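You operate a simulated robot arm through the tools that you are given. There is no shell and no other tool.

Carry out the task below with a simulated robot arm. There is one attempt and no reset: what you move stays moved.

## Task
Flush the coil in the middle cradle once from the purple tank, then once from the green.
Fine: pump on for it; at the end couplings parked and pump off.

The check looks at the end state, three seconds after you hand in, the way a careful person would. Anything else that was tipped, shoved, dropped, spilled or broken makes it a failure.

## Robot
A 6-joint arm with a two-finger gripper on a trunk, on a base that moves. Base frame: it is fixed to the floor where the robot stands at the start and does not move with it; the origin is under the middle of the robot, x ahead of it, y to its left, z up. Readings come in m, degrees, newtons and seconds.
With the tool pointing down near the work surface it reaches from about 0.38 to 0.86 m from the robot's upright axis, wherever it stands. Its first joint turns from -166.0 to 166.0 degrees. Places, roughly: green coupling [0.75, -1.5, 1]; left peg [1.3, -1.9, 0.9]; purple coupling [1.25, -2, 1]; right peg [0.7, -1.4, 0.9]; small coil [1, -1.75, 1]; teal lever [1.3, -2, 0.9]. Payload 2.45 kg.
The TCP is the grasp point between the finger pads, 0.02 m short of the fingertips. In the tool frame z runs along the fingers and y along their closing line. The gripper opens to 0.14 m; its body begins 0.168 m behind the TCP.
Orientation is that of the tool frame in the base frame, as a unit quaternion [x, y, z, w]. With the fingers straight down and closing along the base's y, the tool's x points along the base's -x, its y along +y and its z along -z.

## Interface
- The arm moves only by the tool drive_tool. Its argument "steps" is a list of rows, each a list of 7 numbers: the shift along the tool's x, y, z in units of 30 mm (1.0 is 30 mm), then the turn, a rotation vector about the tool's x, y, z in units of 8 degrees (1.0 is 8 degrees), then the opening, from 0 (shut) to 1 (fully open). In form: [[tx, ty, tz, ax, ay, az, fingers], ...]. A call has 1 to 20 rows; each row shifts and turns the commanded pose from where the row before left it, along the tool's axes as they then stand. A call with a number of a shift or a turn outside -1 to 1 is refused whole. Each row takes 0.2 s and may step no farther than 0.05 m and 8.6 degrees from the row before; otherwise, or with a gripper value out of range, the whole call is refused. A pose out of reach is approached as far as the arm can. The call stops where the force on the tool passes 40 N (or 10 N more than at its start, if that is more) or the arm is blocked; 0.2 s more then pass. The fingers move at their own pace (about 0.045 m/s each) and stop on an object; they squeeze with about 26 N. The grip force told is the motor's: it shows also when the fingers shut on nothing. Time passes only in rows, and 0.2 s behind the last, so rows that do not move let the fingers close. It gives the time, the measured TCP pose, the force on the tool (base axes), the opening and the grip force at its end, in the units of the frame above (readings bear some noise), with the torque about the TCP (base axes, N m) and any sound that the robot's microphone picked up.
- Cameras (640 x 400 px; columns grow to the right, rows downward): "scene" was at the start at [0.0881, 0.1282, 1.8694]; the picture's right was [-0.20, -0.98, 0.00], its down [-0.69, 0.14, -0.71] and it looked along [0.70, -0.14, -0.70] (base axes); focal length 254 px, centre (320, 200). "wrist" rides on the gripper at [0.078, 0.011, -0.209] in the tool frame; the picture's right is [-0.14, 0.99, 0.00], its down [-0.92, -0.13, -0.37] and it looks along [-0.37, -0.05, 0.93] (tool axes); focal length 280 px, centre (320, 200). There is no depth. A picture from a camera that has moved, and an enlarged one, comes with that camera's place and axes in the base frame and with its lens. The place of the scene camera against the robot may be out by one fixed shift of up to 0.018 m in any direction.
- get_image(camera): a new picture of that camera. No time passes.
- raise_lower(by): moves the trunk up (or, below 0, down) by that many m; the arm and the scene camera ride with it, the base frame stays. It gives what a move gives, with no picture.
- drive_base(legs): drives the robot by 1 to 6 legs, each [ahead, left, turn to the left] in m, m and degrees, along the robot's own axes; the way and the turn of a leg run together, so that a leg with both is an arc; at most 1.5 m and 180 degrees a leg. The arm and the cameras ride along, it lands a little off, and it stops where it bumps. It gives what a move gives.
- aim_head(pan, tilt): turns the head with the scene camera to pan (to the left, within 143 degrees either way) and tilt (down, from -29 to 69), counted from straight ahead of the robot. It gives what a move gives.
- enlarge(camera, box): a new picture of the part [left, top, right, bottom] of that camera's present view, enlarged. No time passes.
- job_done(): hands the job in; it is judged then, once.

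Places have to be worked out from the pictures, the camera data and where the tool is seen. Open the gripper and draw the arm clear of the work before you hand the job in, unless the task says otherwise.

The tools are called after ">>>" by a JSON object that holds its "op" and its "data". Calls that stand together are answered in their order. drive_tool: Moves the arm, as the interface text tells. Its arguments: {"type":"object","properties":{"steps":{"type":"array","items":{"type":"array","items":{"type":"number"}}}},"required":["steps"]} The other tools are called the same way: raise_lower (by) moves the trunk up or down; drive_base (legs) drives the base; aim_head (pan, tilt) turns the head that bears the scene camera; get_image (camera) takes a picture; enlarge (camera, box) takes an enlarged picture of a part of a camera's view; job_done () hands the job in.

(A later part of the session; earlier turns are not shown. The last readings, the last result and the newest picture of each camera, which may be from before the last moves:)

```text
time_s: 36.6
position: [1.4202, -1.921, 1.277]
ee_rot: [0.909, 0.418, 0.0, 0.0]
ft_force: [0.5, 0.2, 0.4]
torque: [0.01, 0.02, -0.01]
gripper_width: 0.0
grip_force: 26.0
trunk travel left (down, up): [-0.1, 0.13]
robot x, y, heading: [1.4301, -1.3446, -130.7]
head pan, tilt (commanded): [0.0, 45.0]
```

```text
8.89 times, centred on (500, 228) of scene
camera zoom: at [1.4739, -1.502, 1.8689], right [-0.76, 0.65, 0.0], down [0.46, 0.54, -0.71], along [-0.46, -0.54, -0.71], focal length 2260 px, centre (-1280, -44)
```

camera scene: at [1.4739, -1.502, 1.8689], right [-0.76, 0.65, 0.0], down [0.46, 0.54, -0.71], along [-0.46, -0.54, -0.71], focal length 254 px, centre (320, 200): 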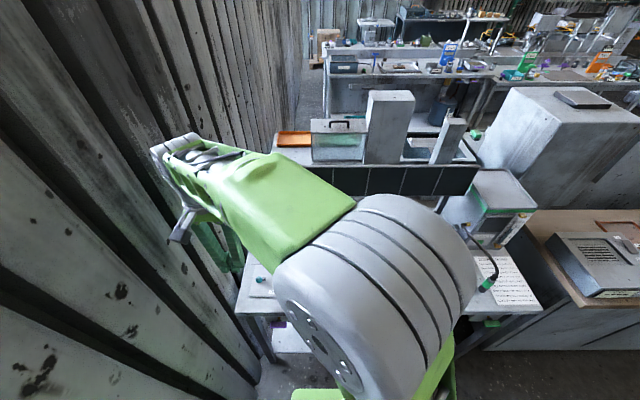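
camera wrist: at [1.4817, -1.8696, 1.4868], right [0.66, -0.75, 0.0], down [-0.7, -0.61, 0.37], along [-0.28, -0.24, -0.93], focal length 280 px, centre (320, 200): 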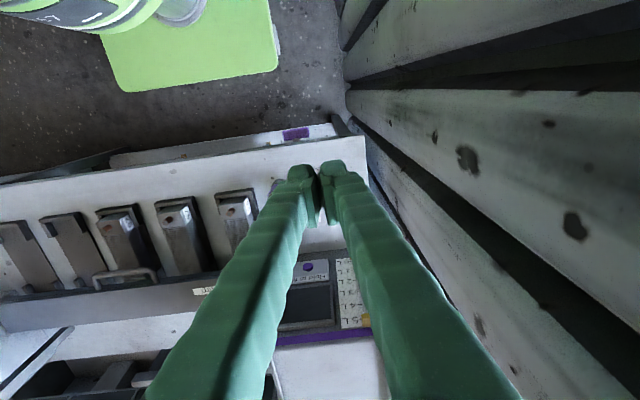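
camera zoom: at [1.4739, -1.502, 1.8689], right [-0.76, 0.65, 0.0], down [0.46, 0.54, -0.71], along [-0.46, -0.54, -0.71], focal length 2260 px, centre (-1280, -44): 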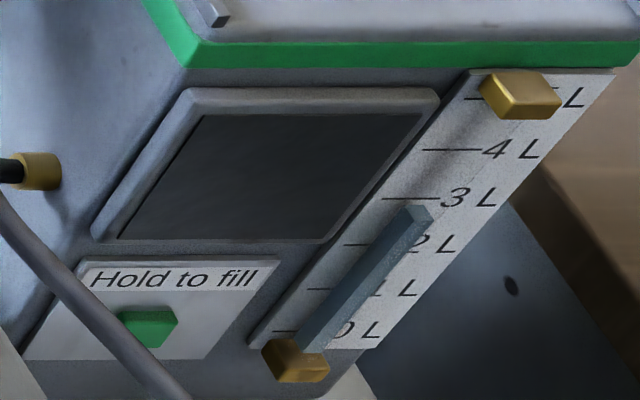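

Both tanks have enough. Now I go forward 6 cm and descend in front of the lever, stopping above its ball height to check alignment.

>>> {"op": "drive_tool", "data": {"steps": [[-0.6, 0.1, 1, 0, 0, 0, 0], [-0.6, 0, 1, 0, 0, 0, 0], [-0.6, 0, 1, 0, 0, 0, 0], [0, 0, 1, 0, 0, 0, 0], [0, 0, 1, 0, 0, 0, 0], [0, 0, 1, 0, 0, 0, 0], [0, 0, 1, 0, 0, 0, 0], [0, 0, 1, 0, 0, 0, 0], [0, 0, 0, 0, 0, 0, 0]]}}

>>> {"op": "get_image", "data": {"camera": "wrist"}}

>>> {"op": "get_image", "data": {"camera": "scene"}}

```text
time_s: 38.6
position: [1.3871, -1.9641, 1.0372]
ee_rot: [0.909, 0.417, 0.0, 0.0]
ft_force: [0.0, -0.2, 0.1]
torque: [0.01, 0.0, 0.01]
gripper_width: 0.0
grip_force: 26.0
trunk travel left (down, up): [-0.1, 0.13]
robot x, y, heading: [1.4257, -1.3446, -130.6]
head pan, tilt (commanded): [0.0, 45.0]
```

```text
taken
camera wrist: at [1.4484, -1.9114, 1.2475], right [0.66, -0.75, 0.0], down [-0.7, -0.61, 0.37], along [-0.28, -0.24, -0.93], focal length 280 px, centre (320, 200)
```

wrist: 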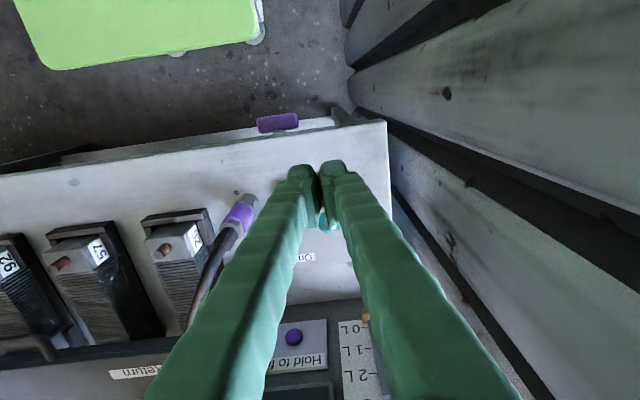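

```text
taken
camera scene: at [1.4739, -1.5018, 1.869], right [-0.76, 0.65, 0.0], down [0.46, 0.54, -0.71], along [-0.46, -0.54, -0.71], focal length 254 px, centre (320, 200)
```

scene: 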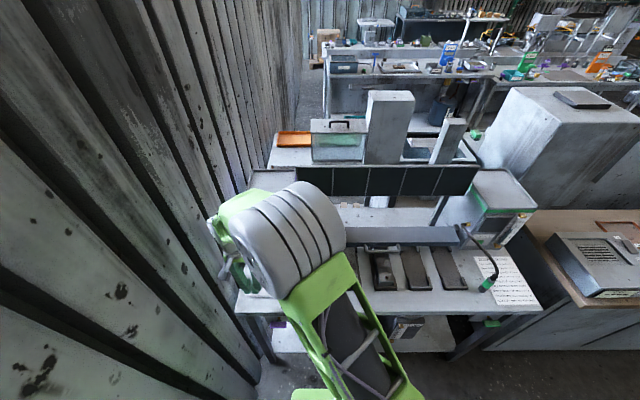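

The ball is right behind the fingertips, aligned in U. I descend to z≈0.962 and push slowly forward.

>>> {"op": "drive_tool", "data": {"steps": [[0, 0, 0.9, 0, 0, 0, 0], [0, 0, 0.8, 0, 0, 0, 0], [0, 0, 0.8, 0, 0, 0, 0], [-0.5, 0, 0, 0, 0, 0, 0], [-0.5, 0, 0, 0, 0, 0, 0], [-0.4, 0, 0, 0, 0, 0, 0], [-0.4, 0, 0, 0, 0, 0, 0]]}}

>>> {"op": "get_image", "data": {"camera": "wrist"}}

```text
time_s: 40.2
position: [1.3518, -2.0059, 0.9615]
ee_rot: [0.909, 0.417, 0.0, 0.0]
ft_force: [-0.2, -0.4, 1.2]
torque: [0.0, -0.04, 0.04]
gripper_width: 0.0001
grip_force: 26.1
trunk travel left (down, up): [-0.1, 0.13]
robot x, y, heading: [1.4298, -1.3465, -130.7]
head pan, tilt (commanded): [0.0, 45.0]
```

```text
taken
camera wrist: at [1.4119, -1.9528, 1.172], right [0.66, -0.75, 0.0], down [-0.7, -0.61, 0.37], along [-0.28, -0.24, -0.93], focal length 280 px, centre (320, 200)
```

wrist: 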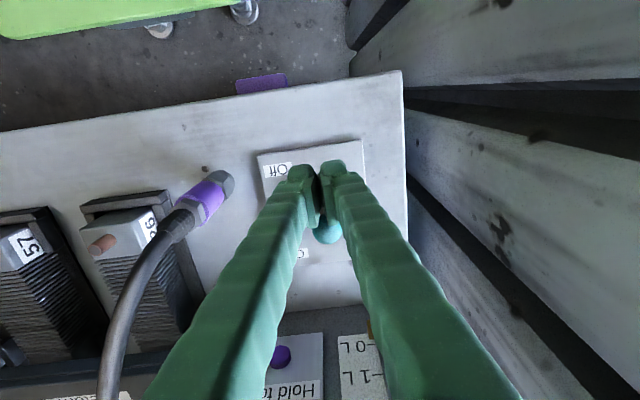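

Contact is light so far. I continue pushing in small steps, watching force and sound.

>>> {"op": "drive_tool", "data": {"steps": [[-0.3, 0, 0, 0, 0, 0, 0], [-0.3, 0, 0, 0, 0, 0, 0], [-0.3, 0, 0, 0, 0, 0, 0], [-0.3, 0, 0, 0, 0, 0, 0]]}}

>>> {"op": "get_image", "data": {"camera": "wrist"}}

```text
time_s: 41.2
position: [1.3269, -2.0322, 0.9615]
ee_rot: [0.909, 0.417, 0.0, 0.0]
ft_force: [-0.3, -0.1, 0.6]
torque: [0.02, -0.03, 0.04]
gripper_width: 0.0
grip_force: 26.1
trunk travel left (down, up): [-0.1, 0.13]
robot x, y, heading: [1.4292, -1.3444, -130.5]
head pan, tilt (commanded): [0.0, 45.0]
```

```text
taken
camera wrist: at [1.389, -1.9797, 1.1719], right [0.66, -0.75, 0.0], down [-0.7, -0.61, 0.37], along [-0.28, -0.24, -0.93], focal length 280 px, centre (320, 200)
```

wrist: 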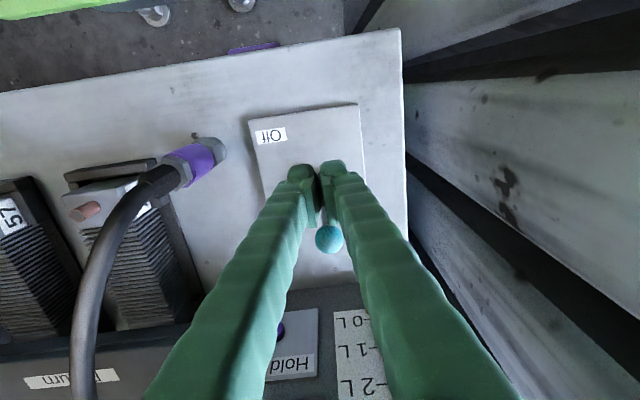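

The ball now sits on the far side (V≈0.71), so the lever seems flipped. I back off toward the robot and look.

>>> {"op": "drive_tool", "data": {"steps": [[0.8, 0, 0, 0, 0, 0, 0], [1, 0, 0, 0, 0, 0, 0], [1, 0, -0.5, 0, 0, 0, 0], [0.5, 0, -1, 0, 0, 0, 0.3], [0, 0, -1, 0, 0, 0, 0.7], [0, 0, -1, 0, 0, 0, 1], [0, 0, -1, 0, 0, 0, 1], [0, 0, -1, 0, 0, 0, 1], [0, 0, 0, 0, 0, 0, 1]]}}

>>> {"op": "get_image", "data": {"camera": "wrist"}}

>>> {"op": "enlarge", "data": {"camera": "wrist", "box": [220, 120, 420, 320]}}

```text
time_s: 43.2
position: [1.3937, -1.9569, 1.1259]
ee_rot: [0.909, 0.417, 0.0, -0.001]
ft_force: [-0.1, -0.4, -0.2]
torque: [-0.03, -0.02, 0.0]
gripper_width: 0.1215
grip_force: 0.1
trunk travel left (down, up): [-0.1, 0.13]
robot x, y, heading: [1.4294, -1.3446, -130.8]
head pan, tilt (commanded): [0.0, 45.0]
```

```text
taken
camera wrist: at [1.4543, -1.9046, 1.3363], right [0.66, -0.75, 0.0], down [-0.7, -0.62, 0.37], along [-0.28, -0.24, -0.93], focal length 280 px, centre (320, 200)
```

wrist: 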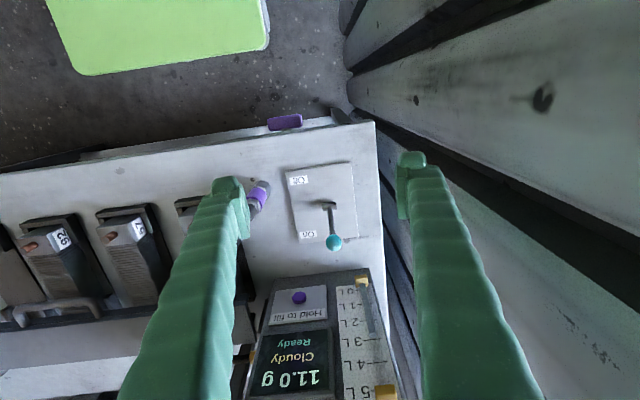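

```text
2.00 times, centred on (320, 220) of wrist
camera zoom: at [1.4543, -1.9046, 1.3363], right [0.66, -0.75, 0.0], down [-0.7, -0.62, 0.37], along [-0.28, -0.24, -0.93], focal length 561 px, centre (320, 160)
```

zoom: 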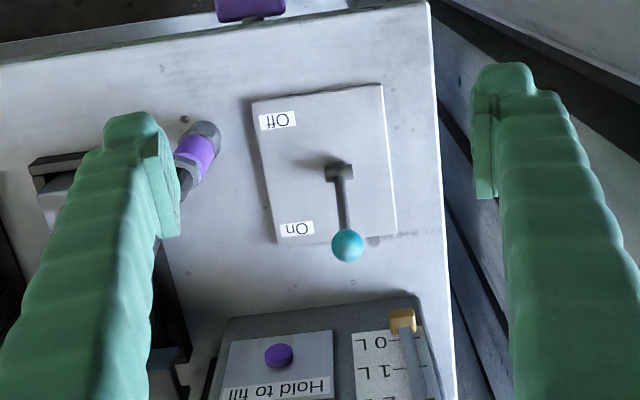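

The pump is on: the purple tank's screen shows "11.0 g, Cloudy, Ready". I check the green tank's screen with the scene camera.

>>> {"op": "get_image", "data": {"camera": "scene"}}

>>> {"op": "enlarge", "data": {"camera": "scene", "box": [460, 180, 540, 250]}}

```text
taken
camera scene: at [1.4739, -1.502, 1.8689], right [-0.76, 0.65, 0.0], down [0.46, 0.54, -0.71], along [-0.46, -0.54, -0.71], focal length 254 px, centre (320, 200)
```

scene: 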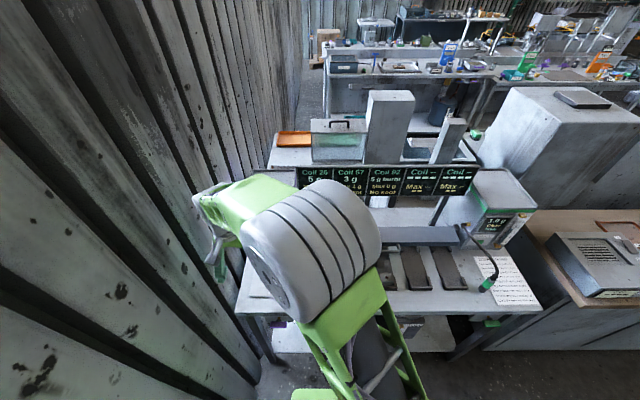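

```text
5.71 times, centred on (500, 215) of scene
camera zoom: at [1.4739, -1.502, 1.8689], right [-0.76, 0.65, 0.0], down [0.46, 0.54, -0.71], along [-0.46, -0.54, -0.71], focal length 1453 px, centre (-709, 114)
```

zoom: 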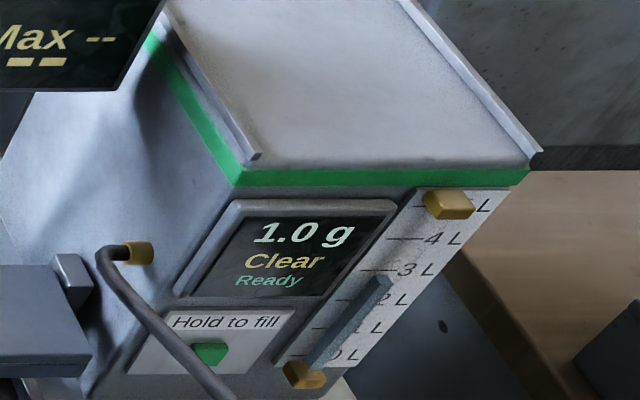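

>>> {"op": "enlarge", "data": {"camera": "scene", "box": [290, 160, 490, 215]}}

```text
3.20 times, centred on (390, 188) of scene
camera zoom: at [1.4739, -1.502, 1.8689], right [-0.76, 0.65, 0.0], down [0.46, 0.54, -0.71], along [-0.46, -0.54, -0.71], focal length 814 px, centre (96, 240)
```

zoom: 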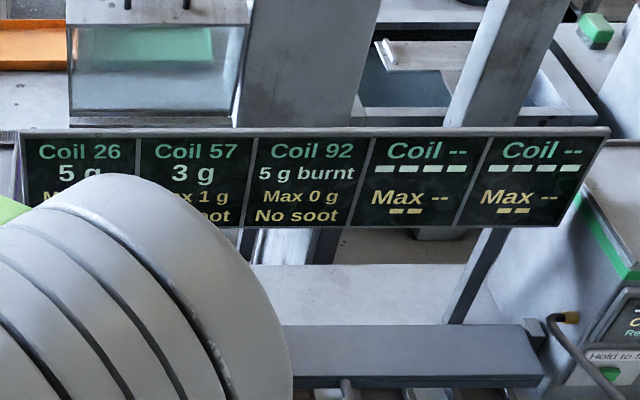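

Coil 92 (middle): 5 g, burnt, max 0 g, no soot – purple then green makes sense. Now I move right to line up in front of the purple coupling and look from there.

>>> {"op": "drive_tool", "data": {"steps": [[0, -0.9, 0, 0, 0, 0, 1], [0, -0.9, 0, 0, 0, 0, 1], [0, -0.9, 0, 0, 0, 0, 1], [0, -0.9, 0, 0, 0, 0, 1], [0, 0, 0, 0, 0, 0, 1]]}}

>>> {"op": "get_image", "data": {"camera": "wrist"}}

>>> {"op": "enlarge", "data": {"camera": "wrist", "box": [240, 120, 420, 320]}}

>>> {"op": "get_image", "data": {"camera": "scene"}}

```text
time_s: 44.4
position: [1.3117, -1.8862, 1.1257]
ee_rot: [0.909, 0.417, 0.0, -0.001]
ft_force: [-0.4, 0.6, -0.1]
torque: [-0.02, -0.02, -0.01]
gripper_width: 0.1399
grip_force: 0.0
trunk travel left (down, up): [-0.1, 0.13]
robot x, y, heading: [1.432, -1.3457, -130.9]
head pan, tilt (commanded): [0.0, 45.0]
```

```text
taken
camera wrist: at [1.3718, -1.833, 1.3363], right [0.66, -0.75, 0.0], down [-0.7, -0.62, 0.37], along [-0.28, -0.24, -0.93], focal length 280 px, centre (320, 200)
```

wrist: 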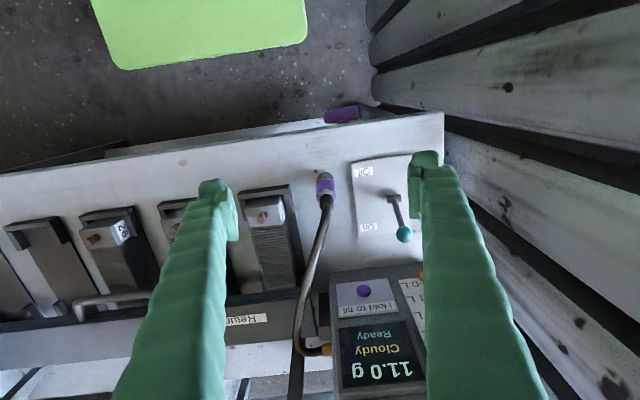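

```text
2.00 times, centred on (330, 220) of wrist
camera zoom: at [1.3718, -1.833, 1.3363], right [0.66, -0.75, 0.0], down [-0.7, -0.62, 0.37], along [-0.28, -0.24, -0.93], focal length 561 px, centre (300, 160)
```

zoom: 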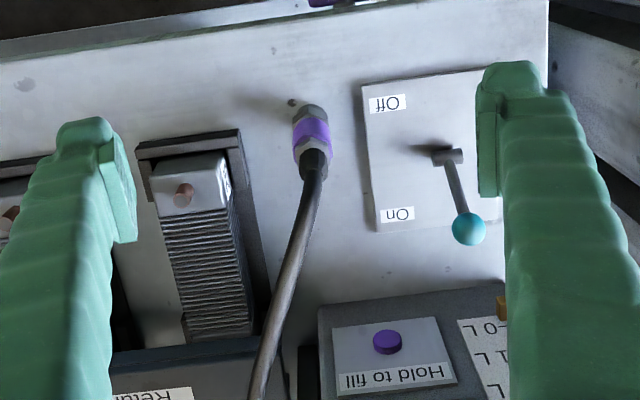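

```text
taken
camera scene: at [1.4741, -1.5021, 1.8689], right [-0.76, 0.65, 0.0], down [0.46, 0.54, -0.71], along [-0.46, -0.54, -0.71], focal length 254 px, centre (320, 200)
```

scene: 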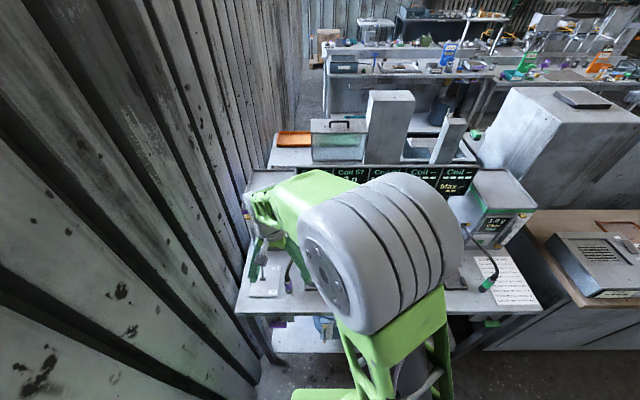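

The coupling axis is near U≈2.224, V≈0.645, ring centre z≈0.94. Cradle 1's corner is close on its right, so I yaw the tool +24° (right finger toward me), narrow the opening and move forward above it.

>>> {"op": "drive_tool", "data": {"steps": [[0, 0, 0, 0, 0, 1, 0.8], [0, 0, 0, 0, 0, 1, 0.6], [0, 0, 0, 0, 0, 1, 0.42], [0, 0, 0, 0, 0, 0, 0.42], [-0.695, 0.31, 0, 0, 0, 0, 0.42], [-0.695, 0.31, 0, 0, 0, 0, 0.42], [-0.695, 0.31, 0, 0, 0, 0, 0.42], [0, 0, 0, 0, 0, 0, 0.42], [0, 0, 0, 0, 0, 0, 0.42]]}}

>>> {"op": "get_image", "data": {"camera": "wrist"}}

>>> {"op": "enlarge", "data": {"camera": "wrist", "box": [220, 120, 420, 260]}}

>>> {"op": "enlarge", "data": {"camera": "scene", "box": [240, 220, 340, 310]}}

```text
time_s: 46.4
position: [1.2678, -1.939, 1.1259]
ee_rot: [0.976, 0.218, 0.0, 0.0]
ft_force: [-0.3, 0.3, 0.1]
torque: [-0.04, -0.01, 0.03]
gripper_width: 0.0587
grip_force: 0.0
trunk travel left (down, up): [-0.1, 0.13]
robot x, y, heading: [1.432, -1.3459, -130.5]
head pan, tilt (commanded): [0.0, 45.0]
```

```text
taken
camera wrist: at [1.3441, -1.9153, 1.3354], right [0.3, -0.95, 0.0], down [-0.89, -0.28, 0.37], along [-0.35, -0.11, -0.93], focal length 280 px, centre (320, 200)
```

wrist: 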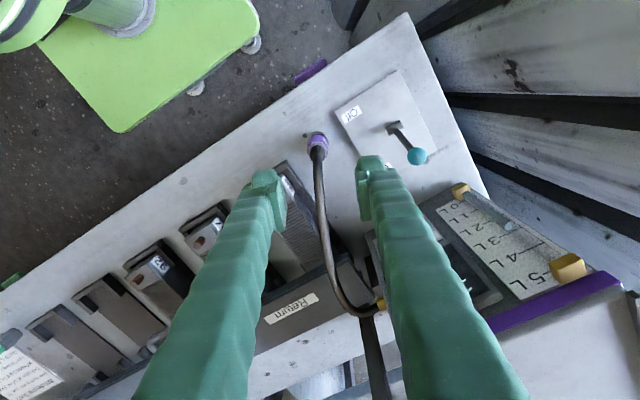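

```text
2.86 times, centred on (320, 190) of wrist
camera zoom: at [1.3441, -1.9153, 1.3354], right [0.3, -0.95, 0.0], down [-0.89, -0.28, 0.37], along [-0.35, -0.11, -0.93], focal length 801 px, centre (320, 229)
```

zoom: 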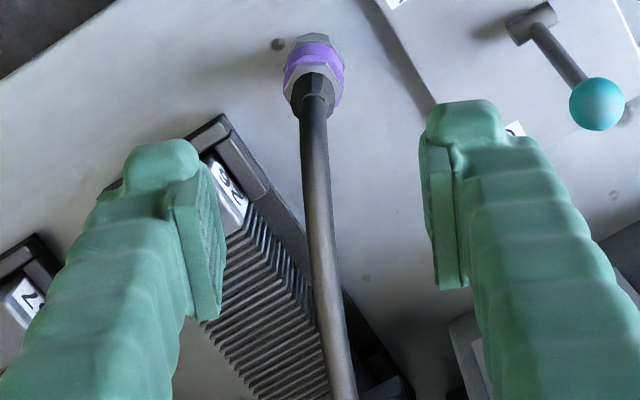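

```text
4.44 times, centred on (290, 265) of scene
camera zoom: at [1.4739, -1.5019, 1.8689], right [-0.76, 0.65, 0.0], down [0.46, 0.54, -0.71], along [-0.46, -0.54, -0.71], focal length 1130 px, centre (453, -89)
```

zoom: 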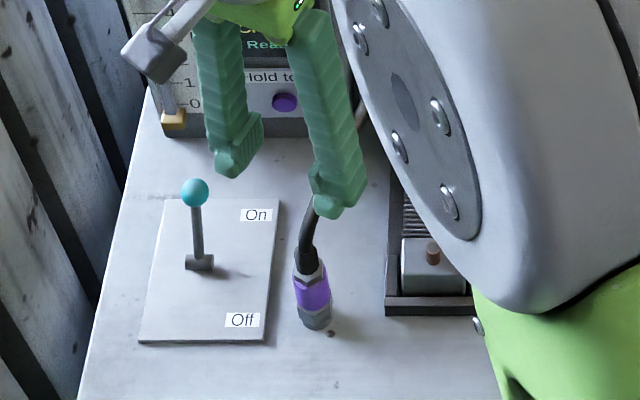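

The coupling top is aligned with the TCP within 3 mm. I narrow the opening slightly more and descend to z≈0.95, the last part slowly.

>>> {"op": "drive_tool", "data": {"steps": [[-0.07, -0.07, 1, 0, 0, 0, 0.37], [0, 0, 1, 0, 0, 0, 0.37], [0, 0, 1, 0, 0, 0, 0.37], [0, 0, 1, 0, 0, 0, 0.37], [0, 0, 0.6, 0, 0, 0, 0.37], [0, 0, 0.4, 0, 0, 0, 0.37], [0, 0, 0.4, 0, 0, 0, 0.37], [0, 0, 0.4, 0, 0, 0, 0.37]]}}

>>> {"op": "get_image", "data": {"camera": "wrist"}}

>>> {"op": "enlarge", "data": {"camera": "wrist", "box": [220, 100, 420, 260]}}

```text
time_s: 48.2
position: [1.2641, -1.9389, 0.9523]
ee_rot: [0.976, 0.22, 0.001, 0.0]
ft_force: [0.8, -0.3, 0.4]
torque: [-0.02, 0.01, -0.02]
gripper_width: 0.0518
grip_force: 0.0
trunk travel left (down, up): [-0.1, 0.13]
robot x, y, heading: [1.4289, -1.3442, -131.0]
head pan, tilt (commanded): [0.0, 45.0]
```

```text
taken
camera wrist: at [1.3407, -1.9144, 1.162], right [0.3, -0.95, 0.0], down [-0.89, -0.28, 0.37], along [-0.35, -0.11, -0.93], focal length 280 px, centre (320, 200)
```

wrist: 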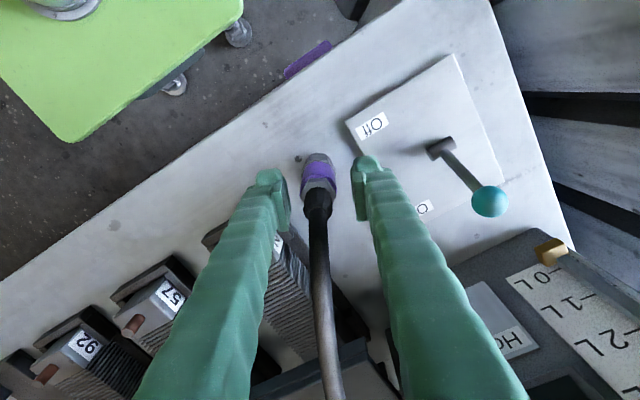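

```text
2.50 times, centred on (320, 180) of wrist
camera zoom: at [1.3407, -1.9144, 1.162], right [0.3, -0.95, 0.0], down [-0.89, -0.28, 0.37], along [-0.35, -0.11, -0.93], focal length 701 px, centre (320, 250)
```

zoom: 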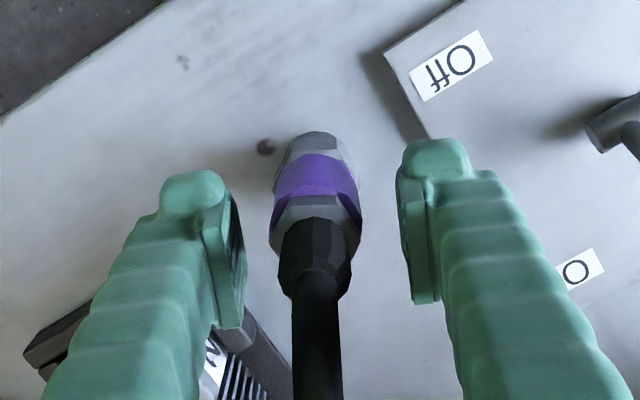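

The coupling is centred between the pads. I close the fingers and let them settle.

>>> {"op": "drive_tool", "data": {"steps": [[0, 0, 0, 0, 0, 0, 0], [0, 0, 0, 0, 0, 0, 0], [0, 0, 0, 0, 0, 0, 0], [0, 0, 0, 0, 0, 0, 0]]}}

>>> {"op": "enlarge", "data": {"camera": "wrist", "box": [220, 100, 420, 260]}}

```text
time_s: 49.2
position: [1.264, -1.9382, 0.9523]
ee_rot: [0.976, 0.22, 0.0, 0.0]
ft_force: [0.1, -0.2, -0.4]
torque: [0.01, 0.01, 0.0]
gripper_width: 0.0281
grip_force: 25.9
trunk travel left (down, up): [-0.1, 0.13]
robot x, y, heading: [1.4305, -1.3455, -130.8]
head pan, tilt (commanded): [0.0, 45.0]
```

```text
2.50 times, centred on (320, 180) of wrist
camera zoom: at [1.3407, -1.9143, 1.1619], right [0.3, -0.95, 0.0], down [-0.89, -0.28, 0.37], along [-0.35, -0.11, -0.93], focal length 701 px, centre (320, 250)
```

zoom: 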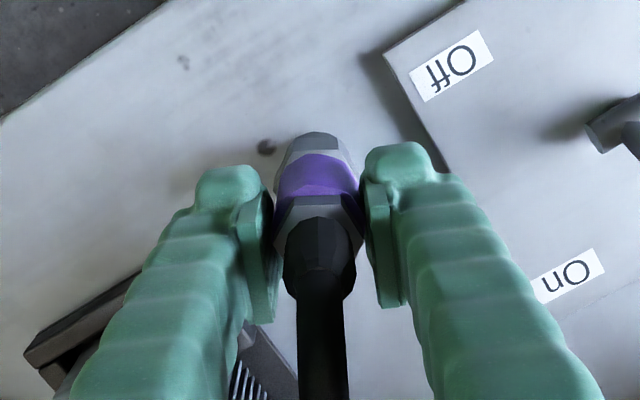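

Gripped at 28 mm. Peg pose recorded: U≈2.222, V≈0.645, z≈0.952. I lift slowly straight up.

>>> {"op": "drive_tool", "data": {"steps": [[0, 0, -0.3, 0, 0, 0, 0], [0, 0, -0.4, 0, 0, 0, 0], [0, 0, -0.5, 0, 0, 0, 0], [0, 0, -0.6, 0, 0, 0, 0], [0, 0, -0.8, 0, 0, 0, 0], [0, 0, -0.8, 0, 0, 0, 0], [0, 0, -0.6, 0, 0, 0, 0], [0, 0, 0, 0, 0, 0, 0]]}}

>>> {"op": "get_image", "data": {"camera": "wrist"}}

>>> {"op": "enlarge", "data": {"camera": "scene", "box": [240, 200, 340, 310]}}

```text
time_s: 51.0
position: [1.2634, -1.938, 1.0734]
ee_rot: [0.976, 0.218, -0.001, 0.0]
ft_force: [-0.6, -0.3, -1.6]
torque: [0.0, 0.02, 0.01]
gripper_width: 0.0278
grip_force: 26.2
trunk travel left (down, up): [-0.1, 0.13]
robot x, y, heading: [1.4326, -1.3426, -130.7]
head pan, tilt (commanded): [0.0, 45.0]
```

```text
taken
camera wrist: at [1.341, -1.9147, 1.2822], right [0.3, -0.95, 0.0], down [-0.89, -0.28, 0.37], along [-0.35, -0.11, -0.93], focal length 280 px, centre (320, 200)
```

wrist: 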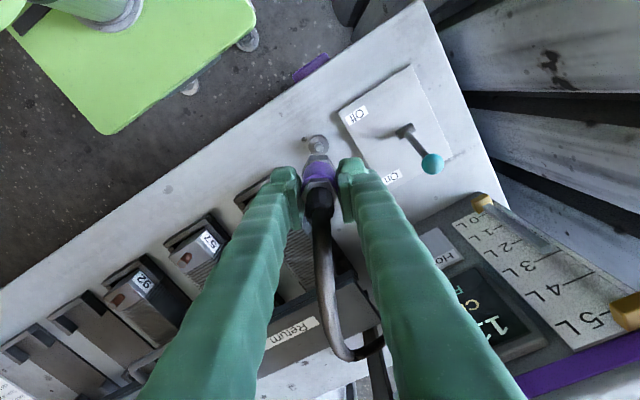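

```text
3.64 times, centred on (290, 255) of scene
camera zoom: at [1.4738, -1.5021, 1.8689], right [-0.76, 0.65, 0.0], down [0.46, 0.54, -0.71], along [-0.46, -0.54, -0.71], focal length 924 px, centre (429, 0)
```

zoom: 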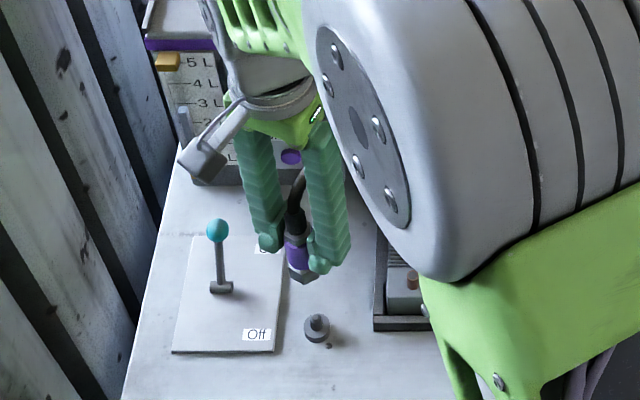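

The coupling is up and the peg (small disc with pin) is visible. I zoom on the peg to refine its position and geometry for re-parking.

>>> {"op": "enlarge", "data": {"camera": "wrist", "box": [280, 115, 360, 215]}}

>>> {"op": "enlarge", "data": {"camera": "scene", "box": [270, 240, 330, 300]}}

```text
4.00 times, centred on (320, 165) of wrist
camera zoom: at [1.341, -1.9147, 1.2822], right [0.3, -0.95, 0.0], down [-0.89, -0.28, 0.37], along [-0.35, -0.11, -0.93], focal length 1122 px, centre (320, 340)
```

zoom: 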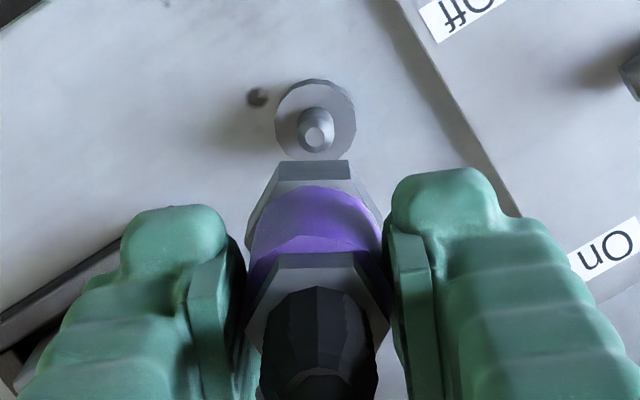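

```text
6.67 times, centred on (300, 270) of scene
camera zoom: at [1.4738, -1.5021, 1.8689], right [-0.76, 0.65, 0.0], down [0.46, 0.54, -0.71], along [-0.46, -0.54, -0.71], focal length 1695 px, centre (453, -267)
```

zoom: 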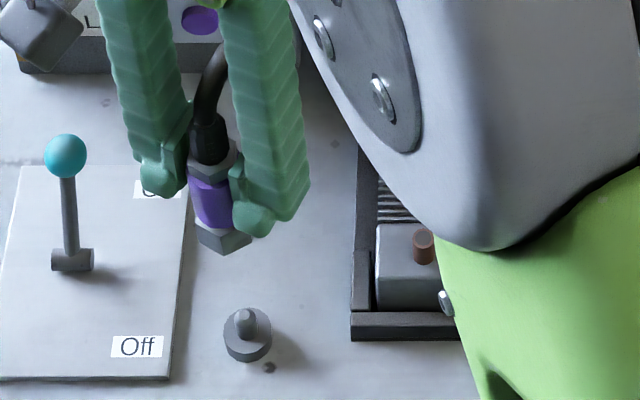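

Coupling axis sits ~6 mm nearer me than the TCP, consistent with peg at U≈2.224, V≈0.640. I carry it right at z≈1.10 to above the middle coil's port (estimated U≈1.838, V≈0.662).

>>> {"op": "drive_tool", "data": {"steps": [[0, 0, -0.5, 0, 0, 0, 0], [0, 0, -0.5, 0, 0, 0, 0], [-0.421, -0.8176, 0, 0, 0, 0, 0], [-0.421, -0.8176, 0, 0, 0, 0, 0], [-0.421, -0.8176, 0, 0, 0, 0, 0], [-0.421, -0.8176, 0, 0, 0, 0, 0], [-0.421, -0.8176, 0, 0, 0, 0, 0], [-0.421, -0.8176, 0, 0, 0, 0, 0], [-0.421, -0.8176, 0, 0, 0, 0, 0], [-0.421, -0.8176, 0, 0, 0, 0, 0], [-0.421, -0.8176, 0, 0, 0, 0, 0], [-0.421, -0.8176, 0, 0, 0, 0, 0], [-0.421, -0.8176, 0, 0, 0, 0, 0], [-0.421, -0.8176, 0, 0, 0, 0, 0], [-0.421, -0.8176, 0, 0, 0, 0, 0], [-0.421, -0.8176, 0, 0, 0, 0, 0], [0, 0, 0, 0, 0, 0, 0]]}}

>>> {"op": "get_image", "data": {"camera": "wrist"}}

>>> {"op": "enlarge", "data": {"camera": "wrist", "box": [270, 100, 370, 220]}}

>>> {"op": "get_image", "data": {"camera": "scene"}}

```text
time_s: 54.6
position: [0.957, -1.703, 1.1028]
ee_rot: [0.976, 0.22, 0.0, 0.001]
ft_force: [0.8, -0.4, -2.1]
torque: [0.02, -0.02, -0.01]
gripper_width: 0.0281
grip_force: 26.0
trunk travel left (down, up): [-0.1, 0.13]
robot x, y, heading: [1.429, -1.3442, -130.7]
head pan, tilt (commanded): [0.0, 45.0]
```

```text
taken
camera wrist: at [1.0341, -1.679, 1.3131], right [0.3, -0.95, 0.0], down [-0.89, -0.28, 0.37], along [-0.35, -0.11, -0.93], focal length 280 px, centre (320, 200)
```

wrist: 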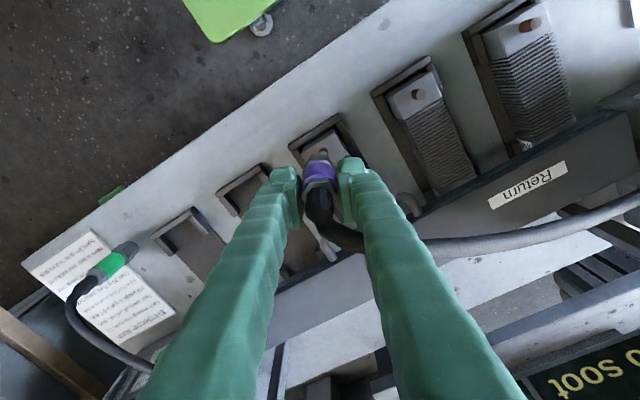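

```text
3.33 times, centred on (320, 160) of wrist
camera zoom: at [1.0341, -1.679, 1.3131], right [0.3, -0.95, 0.0], down [-0.89, -0.28, 0.37], along [-0.35, -0.11, -0.93], focal length 935 px, centre (320, 333)
```

zoom: 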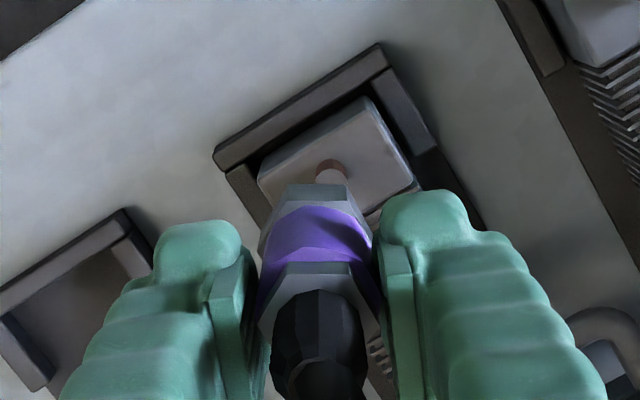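

```text
taken
camera scene: at [1.4739, -1.5021, 1.8689], right [-0.76, 0.65, 0.0], down [0.46, 0.54, -0.71], along [-0.46, -0.54, -0.71], focal length 254 px, centre (320, 200)
```

scene: 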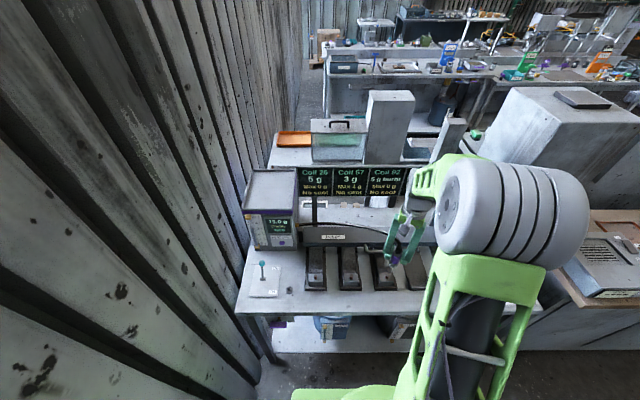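

The port is partly hidden under the coupling. I shift 4 cm away along tool x to see the stub unobstructed, and zoom on the displays too.

>>> {"op": "drive_tool", "data": {"steps": [[-0.7, 0, 0, 0, 0, 0, 0], [-0.7, 0, 0, 0, 0, 0, 0], [0, 0, 0, 0, 0, 0, 0]]}}

>>> {"op": "enlarge", "data": {"camera": "wrist", "box": [270, 100, 370, 220]}}

>>> {"op": "enlarge", "data": {"camera": "scene", "box": [240, 160, 420, 260]}}

```text
time_s: 55.4
position: [0.9202, -1.7198, 1.1034]
ee_rot: [0.976, 0.219, 0.0, 0.0]
ft_force: [-0.5, 0.1, -2.5]
torque: [0.01, -0.03, -0.04]
gripper_width: 0.0281
grip_force: 26.0
trunk travel left (down, up): [-0.1, 0.13]
robot x, y, heading: [1.4321, -1.3443, -130.7]
head pan, tilt (commanded): [0.0, 45.0]
```

```text
3.33 times, centred on (320, 160) of wrist
camera zoom: at [0.9967, -1.6963, 1.3128], right [0.3, -0.95, 0.0], down [-0.89, -0.28, 0.37], along [-0.35, -0.11, -0.93], focal length 935 px, centre (320, 333)
```

zoom: 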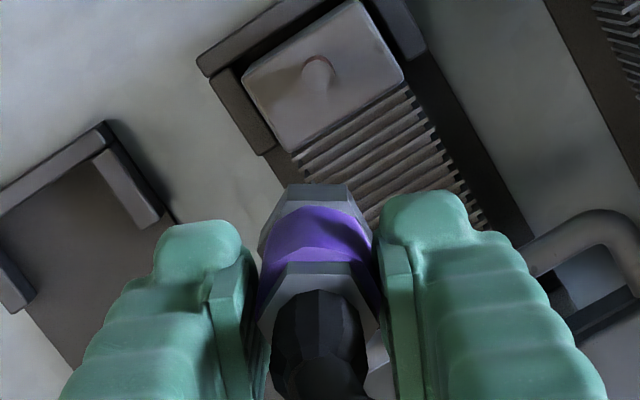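

```text
3.56 times, centred on (330, 210) of scene
camera zoom: at [1.4739, -1.5019, 1.869], right [-0.76, 0.65, 0.0], down [0.46, 0.54, -0.71], along [-0.46, -0.54, -0.71], focal length 904 px, centre (284, 164)
```

zoom: 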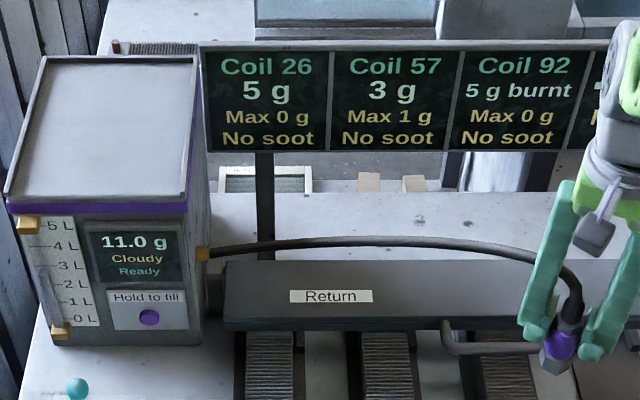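

>>> {"op": "enlarge", "data": {"camera": "wrist", "box": [295, 105, 345, 165]}}

```text
6.67 times, centred on (320, 135) of wrist
camera zoom: at [0.9967, -1.6963, 1.3128], right [0.3, -0.95, 0.0], down [-0.89, -0.28, 0.37], along [-0.35, -0.11, -0.93], focal length 1869 px, centre (320, 633)
```

zoom: 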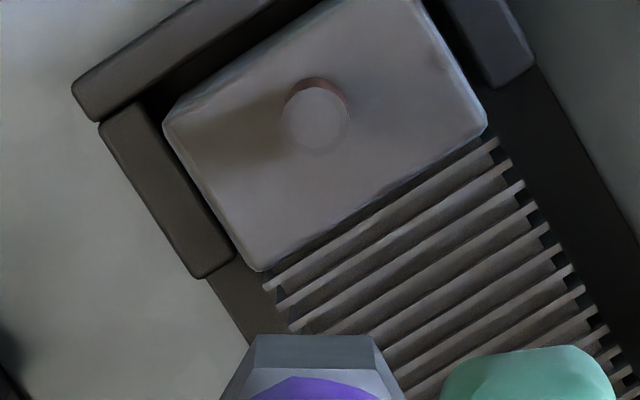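

Tank still 11.0 g, coil 92 still "5 g burnt". The stub top lies at about (+36, +5) mm from the TCP in tool axes; the coupling axis at about (+7, +1) mm. I move by (+29, +4) mm and descend to ~2–3 cm above the stub, then check with both cameras.

>>> {"op": "drive_tool", "data": {"steps": [[0.49, 0.06, 0, 0, 0, 0, 0], [0.49, 0.06, 0, 0, 0, 0, 0], [0, 0, 0.8, 0, 0, 0, 0], [0, 0, 0.8, 0, 0, 0, 0], [0, 0, 0.7, 0, 0, 0, 0], [0, 0, 0, 0, 0, 0, 0]]}}

>>> {"op": "enlarge", "data": {"camera": "wrist", "box": [270, 100, 370, 220]}}

>>> {"op": "enlarge", "data": {"camera": "scene", "box": [370, 220, 430, 300]}}

```text
time_s: 56.8
position: [0.9483, -1.7112, 1.0335]
ee_rot: [0.976, 0.22, 0.001, 0.0]
ft_force: [-0.7, -0.5, -2.5]
torque: [-0.03, 0.0, 0.01]
gripper_width: 0.0277
grip_force: 25.8
trunk travel left (down, up): [-0.1, 0.13]
robot x, y, heading: [1.4308, -1.3492, -130.6]
head pan, tilt (commanded): [0.0, 45.0]
```

```text
3.33 times, centred on (320, 160) of wrist
camera zoom: at [1.0251, -1.6868, 1.2437], right [0.3, -0.95, 0.0], down [-0.89, -0.28, 0.37], along [-0.35, -0.11, -0.93], focal length 935 px, centre (320, 333)
```

zoom: 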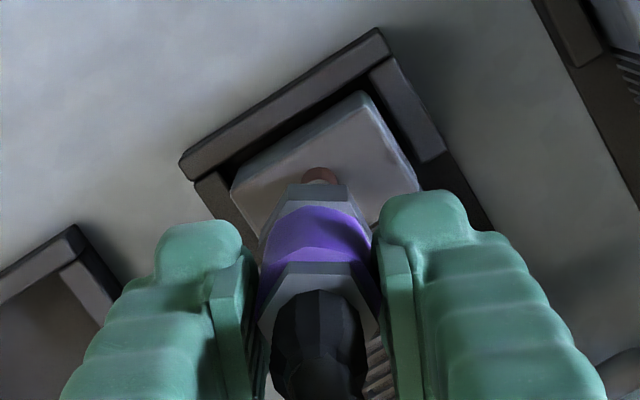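

```text
5.00 times, centred on (400, 260) of scene
camera zoom: at [1.4738, -1.502, 1.869], right [-0.76, 0.65, 0.0], down [0.46, 0.54, -0.71], along [-0.46, -0.54, -0.71], focal length 1271 px, centre (-80, -100)
```

zoom: 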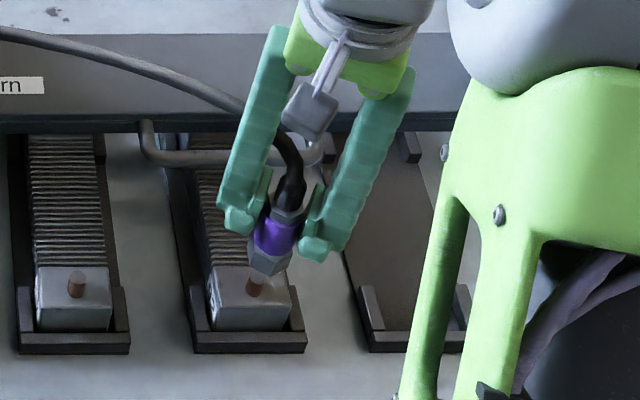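

I zoom closer from the scene camera to judge lateral alignment of coupling and stub.

>>> {"op": "enlarge", "data": {"camera": "scene", "box": [372, 248, 402, 284]}}

>>> {"op": "enlarge", "data": {"camera": "wrist", "box": [300, 130, 340, 180]}}

```text
11.11 times, centred on (387, 266) of scene
camera zoom: at [1.4738, -1.502, 1.869], right [-0.76, 0.65, 0.0], down [0.46, 0.54, -0.71], along [-0.46, -0.54, -0.71], focal length 2825 px, centre (-424, -533)
```

zoom: 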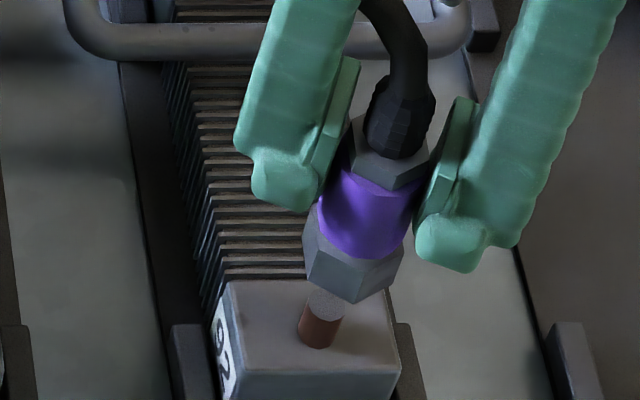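

```text
8.00 times, centred on (320, 155) of wrist
camera zoom: at [1.0251, -1.6868, 1.2437], right [0.3, -0.95, 0.0], down [-0.89, -0.28, 0.37], along [-0.35, -0.11, -0.93], focal length 2243 px, centre (320, 560)
```

zoom: 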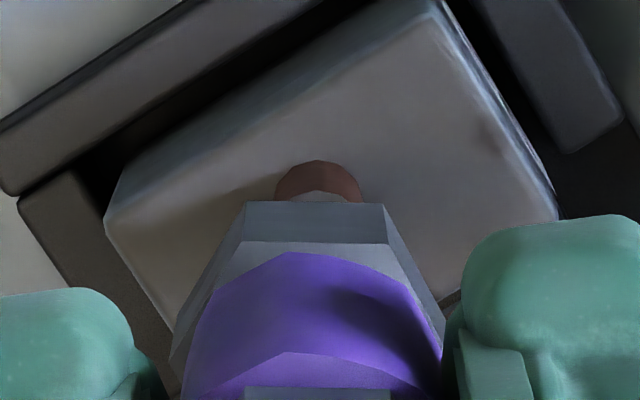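

Wrist view says alignment is within ~2 mm; scene view leaves a few mm ambiguity that depends on the gap. I lower another 2 cm and compare again.

>>> {"op": "drive_tool", "data": {"steps": [[0, 0, 0.35, 0, 0, 0, 0], [0, 0, 0.35, 0, 0, 0, 0], [0, 0, 0, 0, 0, 0, 0]]}}

>>> {"op": "enlarge", "data": {"camera": "scene", "box": [372, 252, 402, 288]}}

>>> {"op": "enlarge", "data": {"camera": "wrist", "box": [300, 130, 340, 180]}}

```text
time_s: 57.6
position: [0.9482, -1.7125, 1.0125]
ee_rot: [0.976, 0.219, 0.0, 0.0]
ft_force: [-0.1, 0.4, -2.5]
torque: [0.0, 0.01, 0.0]
gripper_width: 0.0274
grip_force: 25.8
trunk travel left (down, up): [-0.1, 0.13]
robot x, y, heading: [1.4282, -1.3439, -130.9]
head pan, tilt (commanded): [0.0, 45.0]
```

```text
11.11 times, centred on (387, 270) of scene
camera zoom: at [1.4738, -1.502, 1.8689], right [-0.76, 0.65, 0.0], down [0.46, 0.54, -0.71], along [-0.46, -0.54, -0.71], focal length 2825 px, centre (-424, -578)
```

zoom: 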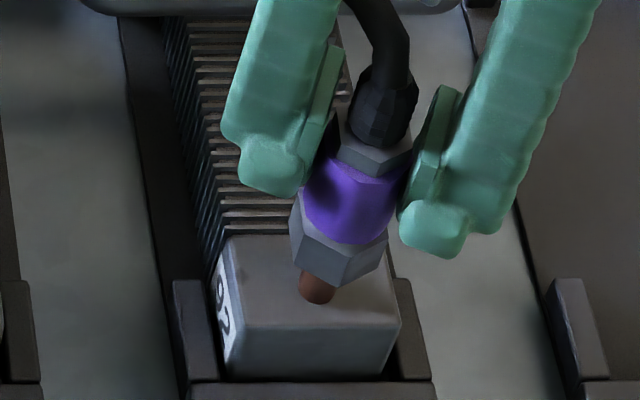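

```text
8.00 times, centred on (320, 155) of wrist
camera zoom: at [1.025, -1.6879, 1.2223], right [0.3, -0.95, 0.0], down [-0.89, -0.28, 0.37], along [-0.35, -0.11, -0.93], focal length 2243 px, centre (320, 560)
```

zoom: 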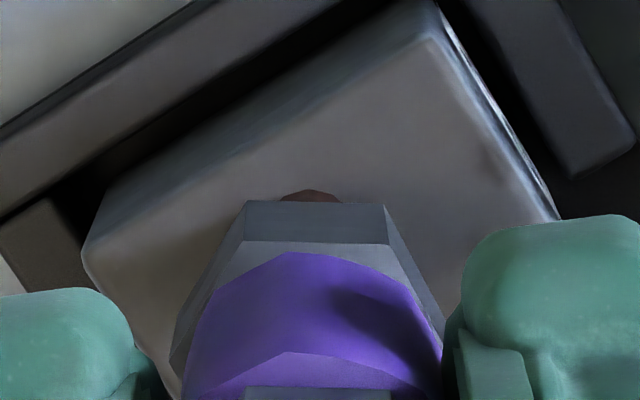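

Estimates agree to within 2–3 mm. I lower another ~10 mm (gap of a few mm) and look again while watching force.

>>> {"op": "drive_tool", "data": {"steps": [[0, 0, 0.2, 0, 0, 0, 0], [0, 0, 0.15, 0, 0, 0, 0], [0, 0, 0, 0, 0, 0, 0]]}}

>>> {"op": "enlarge", "data": {"camera": "scene", "box": [372, 252, 402, 288]}}

>>> {"op": "enlarge", "data": {"camera": "wrist", "box": [300, 130, 340, 180]}}

```text
time_s: 58.4
position: [0.9494, -1.7121, 1.0039]
ee_rot: [0.976, 0.219, -0.001, -0.001]
ft_force: [2.3, 3.0, 2.4]
torque: [0.2, -0.25, 0.01]
gripper_width: 0.0274
grip_force: 26.3
trunk travel left (down, up): [-0.1, 0.13]
robot x, y, heading: [1.4313, -1.3496, -130.9]
head pan, tilt (commanded): [0.0, 45.0]
```

```text
11.11 times, centred on (387, 270) of scene
camera zoom: at [1.4745, -1.5014, 1.869], right [-0.76, 0.65, 0.0], down [0.46, 0.54, -0.71], along [-0.46, -0.54, -0.71], focal length 2825 px, centre (-424, -578)
```

zoom: 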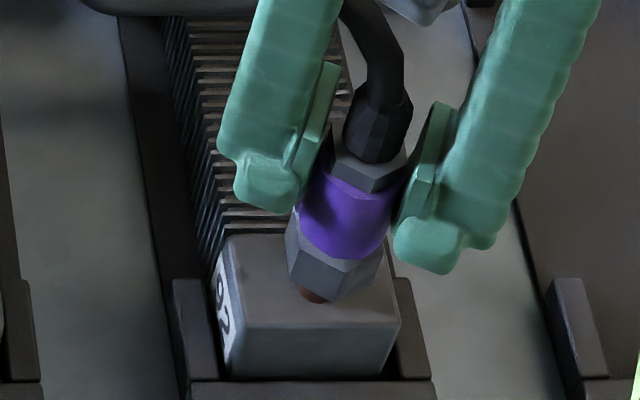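

```text
8.00 times, centred on (320, 155) of wrist
camera zoom: at [1.0254, -1.6872, 1.213], right [0.3, -0.95, 0.0], down [-0.89, -0.28, 0.37], along [-0.35, -0.11, -0.93], focal length 2243 px, centre (320, 560)
```

zoom: 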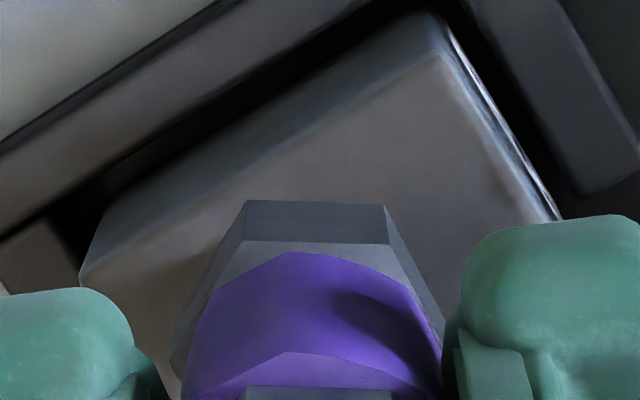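

First contact: a light reaction pushing the tool toward the robot (tool +x, slightly −y), matching the wrist estimate that the stub is ~2 mm on that side. I lift 4 mm, shift (+2, −1) mm and come down again gently.

>>> {"op": "drive_tool", "data": {"steps": [[0, 0, -0.15, 0, 0, 0, 0], [0.075, -0.04, 0, 0, 0, 0, 0], [0, 0, 0.1, 0, 0, 0, 0], [0, 0, 0.08, 0, 0, 0, 0]]}}

```text
time_s: 59.4
position: [0.9496, -1.7103, 1.0017]
ee_rot: [0.976, 0.219, 0.0, 0.001]
ft_force: [-0.3, 0.0, -2.9]
torque: [0.0, 0.01, -0.01]
gripper_width: 0.0277
grip_force: 26.1
trunk travel left (down, up): [-0.1, 0.13]
robot x, y, heading: [1.4257, -1.347, -130.8]
head pan, tilt (commanded): [0.0, 45.0]
```

No contact force at a lower height now, so the stub is entering. I continue downward in 2–3 mm steps.

>>> {"op": "drive_tool", "data": {"steps": [[0, 0, 0.08, 0, 0, 0, 0], [0, 0, 0.08, 0, 0, 0, 0]]}}

>>> {"op": "enlarge", "data": {"camera": "scene", "box": [372, 252, 402, 288]}}

```text
time_s: 60.0
position: [0.9499, -1.7098, 0.9966]
ee_rot: [0.976, 0.219, -0.001, 0.0]
ft_force: [-0.2, -1.1, -1.9]
torque: [-0.06, -0.02, 0.06]
gripper_width: 0.0275
grip_force: 26.3
trunk travel left (down, up): [-0.1, 0.13]
robot x, y, heading: [1.4287, -1.3488, -130.7]
head pan, tilt (commanded): [0.0, 45.0]
```

```text
11.11 times, centred on (387, 270) of scene
camera zoom: at [1.4738, -1.5021, 1.8689], right [-0.76, 0.65, 0.0], down [0.46, 0.54, -0.71], along [-0.46, -0.54, -0.71], focal length 2825 px, centre (-424, -578)
```

zoom: 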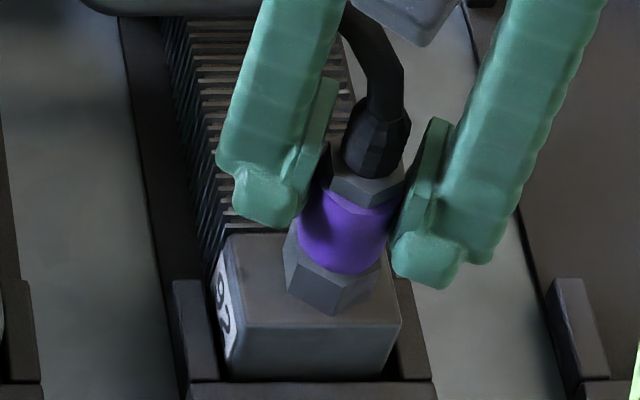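

Still nearly free. I continue down in small steps, listening for the cycle.

>>> {"op": "drive_tool", "data": {"steps": [[0, 0, 0.08, 0, 0, 0, 0], [0, 0, 0.08, 0, 0, 0, 0], [0, 0, 0.08, 0, 0, 0, 0]]}}

>>> {"op": "enlarge", "data": {"camera": "scene", "box": [240, 160, 420, 290]}}

```text
time_s: 60.8
position: [0.9504, -1.7101, 0.9905]
ee_rot: [0.976, 0.22, 0.0, 0.0]
ft_force: [-0.5, -0.3, -2.8]
torque: [0.01, 0.03, 0.04]
gripper_width: 0.0277
grip_force: 26.0
trunk travel left (down, up): [-0.1, 0.13]
robot x, y, heading: [1.4294, -1.3445, -130.6]
head pan, tilt (commanded): [0.0, 45.0]
```

```text
3.08 times, centred on (330, 225) of scene
camera zoom: at [1.4737, -1.5021, 1.8689], right [-0.76, 0.65, 0.0], down [0.46, 0.54, -0.71], along [-0.46, -0.54, -0.71], focal length 782 px, centre (289, 123)
```

zoom: 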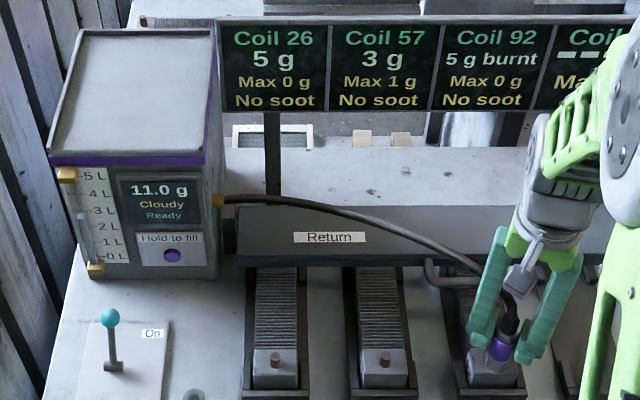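

The display still says Ready; not seated yet. I continue downward carefully.

>>> {"op": "drive_tool", "data": {"steps": [[0, 0, 0.08, 0, 0, 0, 0], [0, 0, 0.08, 0, 0, 0, 0], [0, 0, 0.08, 0, 0, 0, 0]]}}

>>> {"op": "enlarge", "data": {"camera": "scene", "box": [240, 160, 420, 290]}}

```text
time_s: 61.6
position: [0.9485, -1.7101, 0.9842]
ee_rot: [0.976, 0.219, -0.002, 0.0]
ft_force: [-1.4, 3.1, 21.6]
torque: [0.08, -0.13, 0.01]
gripper_width: 0.0276
grip_force: 25.8
trunk travel left (down, up): [-0.1, 0.13]
robot x, y, heading: [1.4285, -1.3434, -130.6]
head pan, tilt (commanded): [0.0, 45.0]
```

```text
3.08 times, centred on (330, 225) of scene
camera zoom: at [1.4753, -1.5005, 1.8691], right [-0.76, 0.65, 0.0], down [0.46, 0.54, -0.71], along [-0.46, -0.54, -0.71], focal length 782 px, centre (289, 123)
```

zoom: 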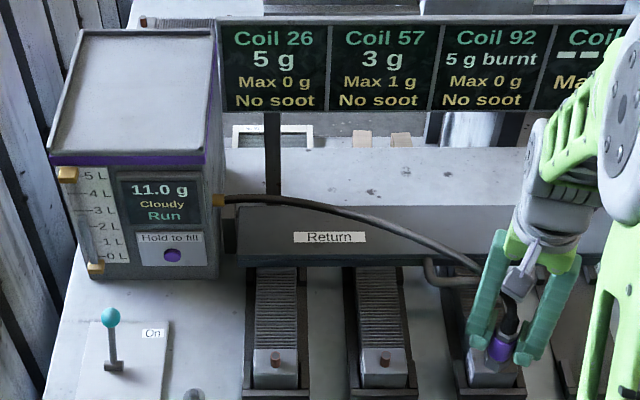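

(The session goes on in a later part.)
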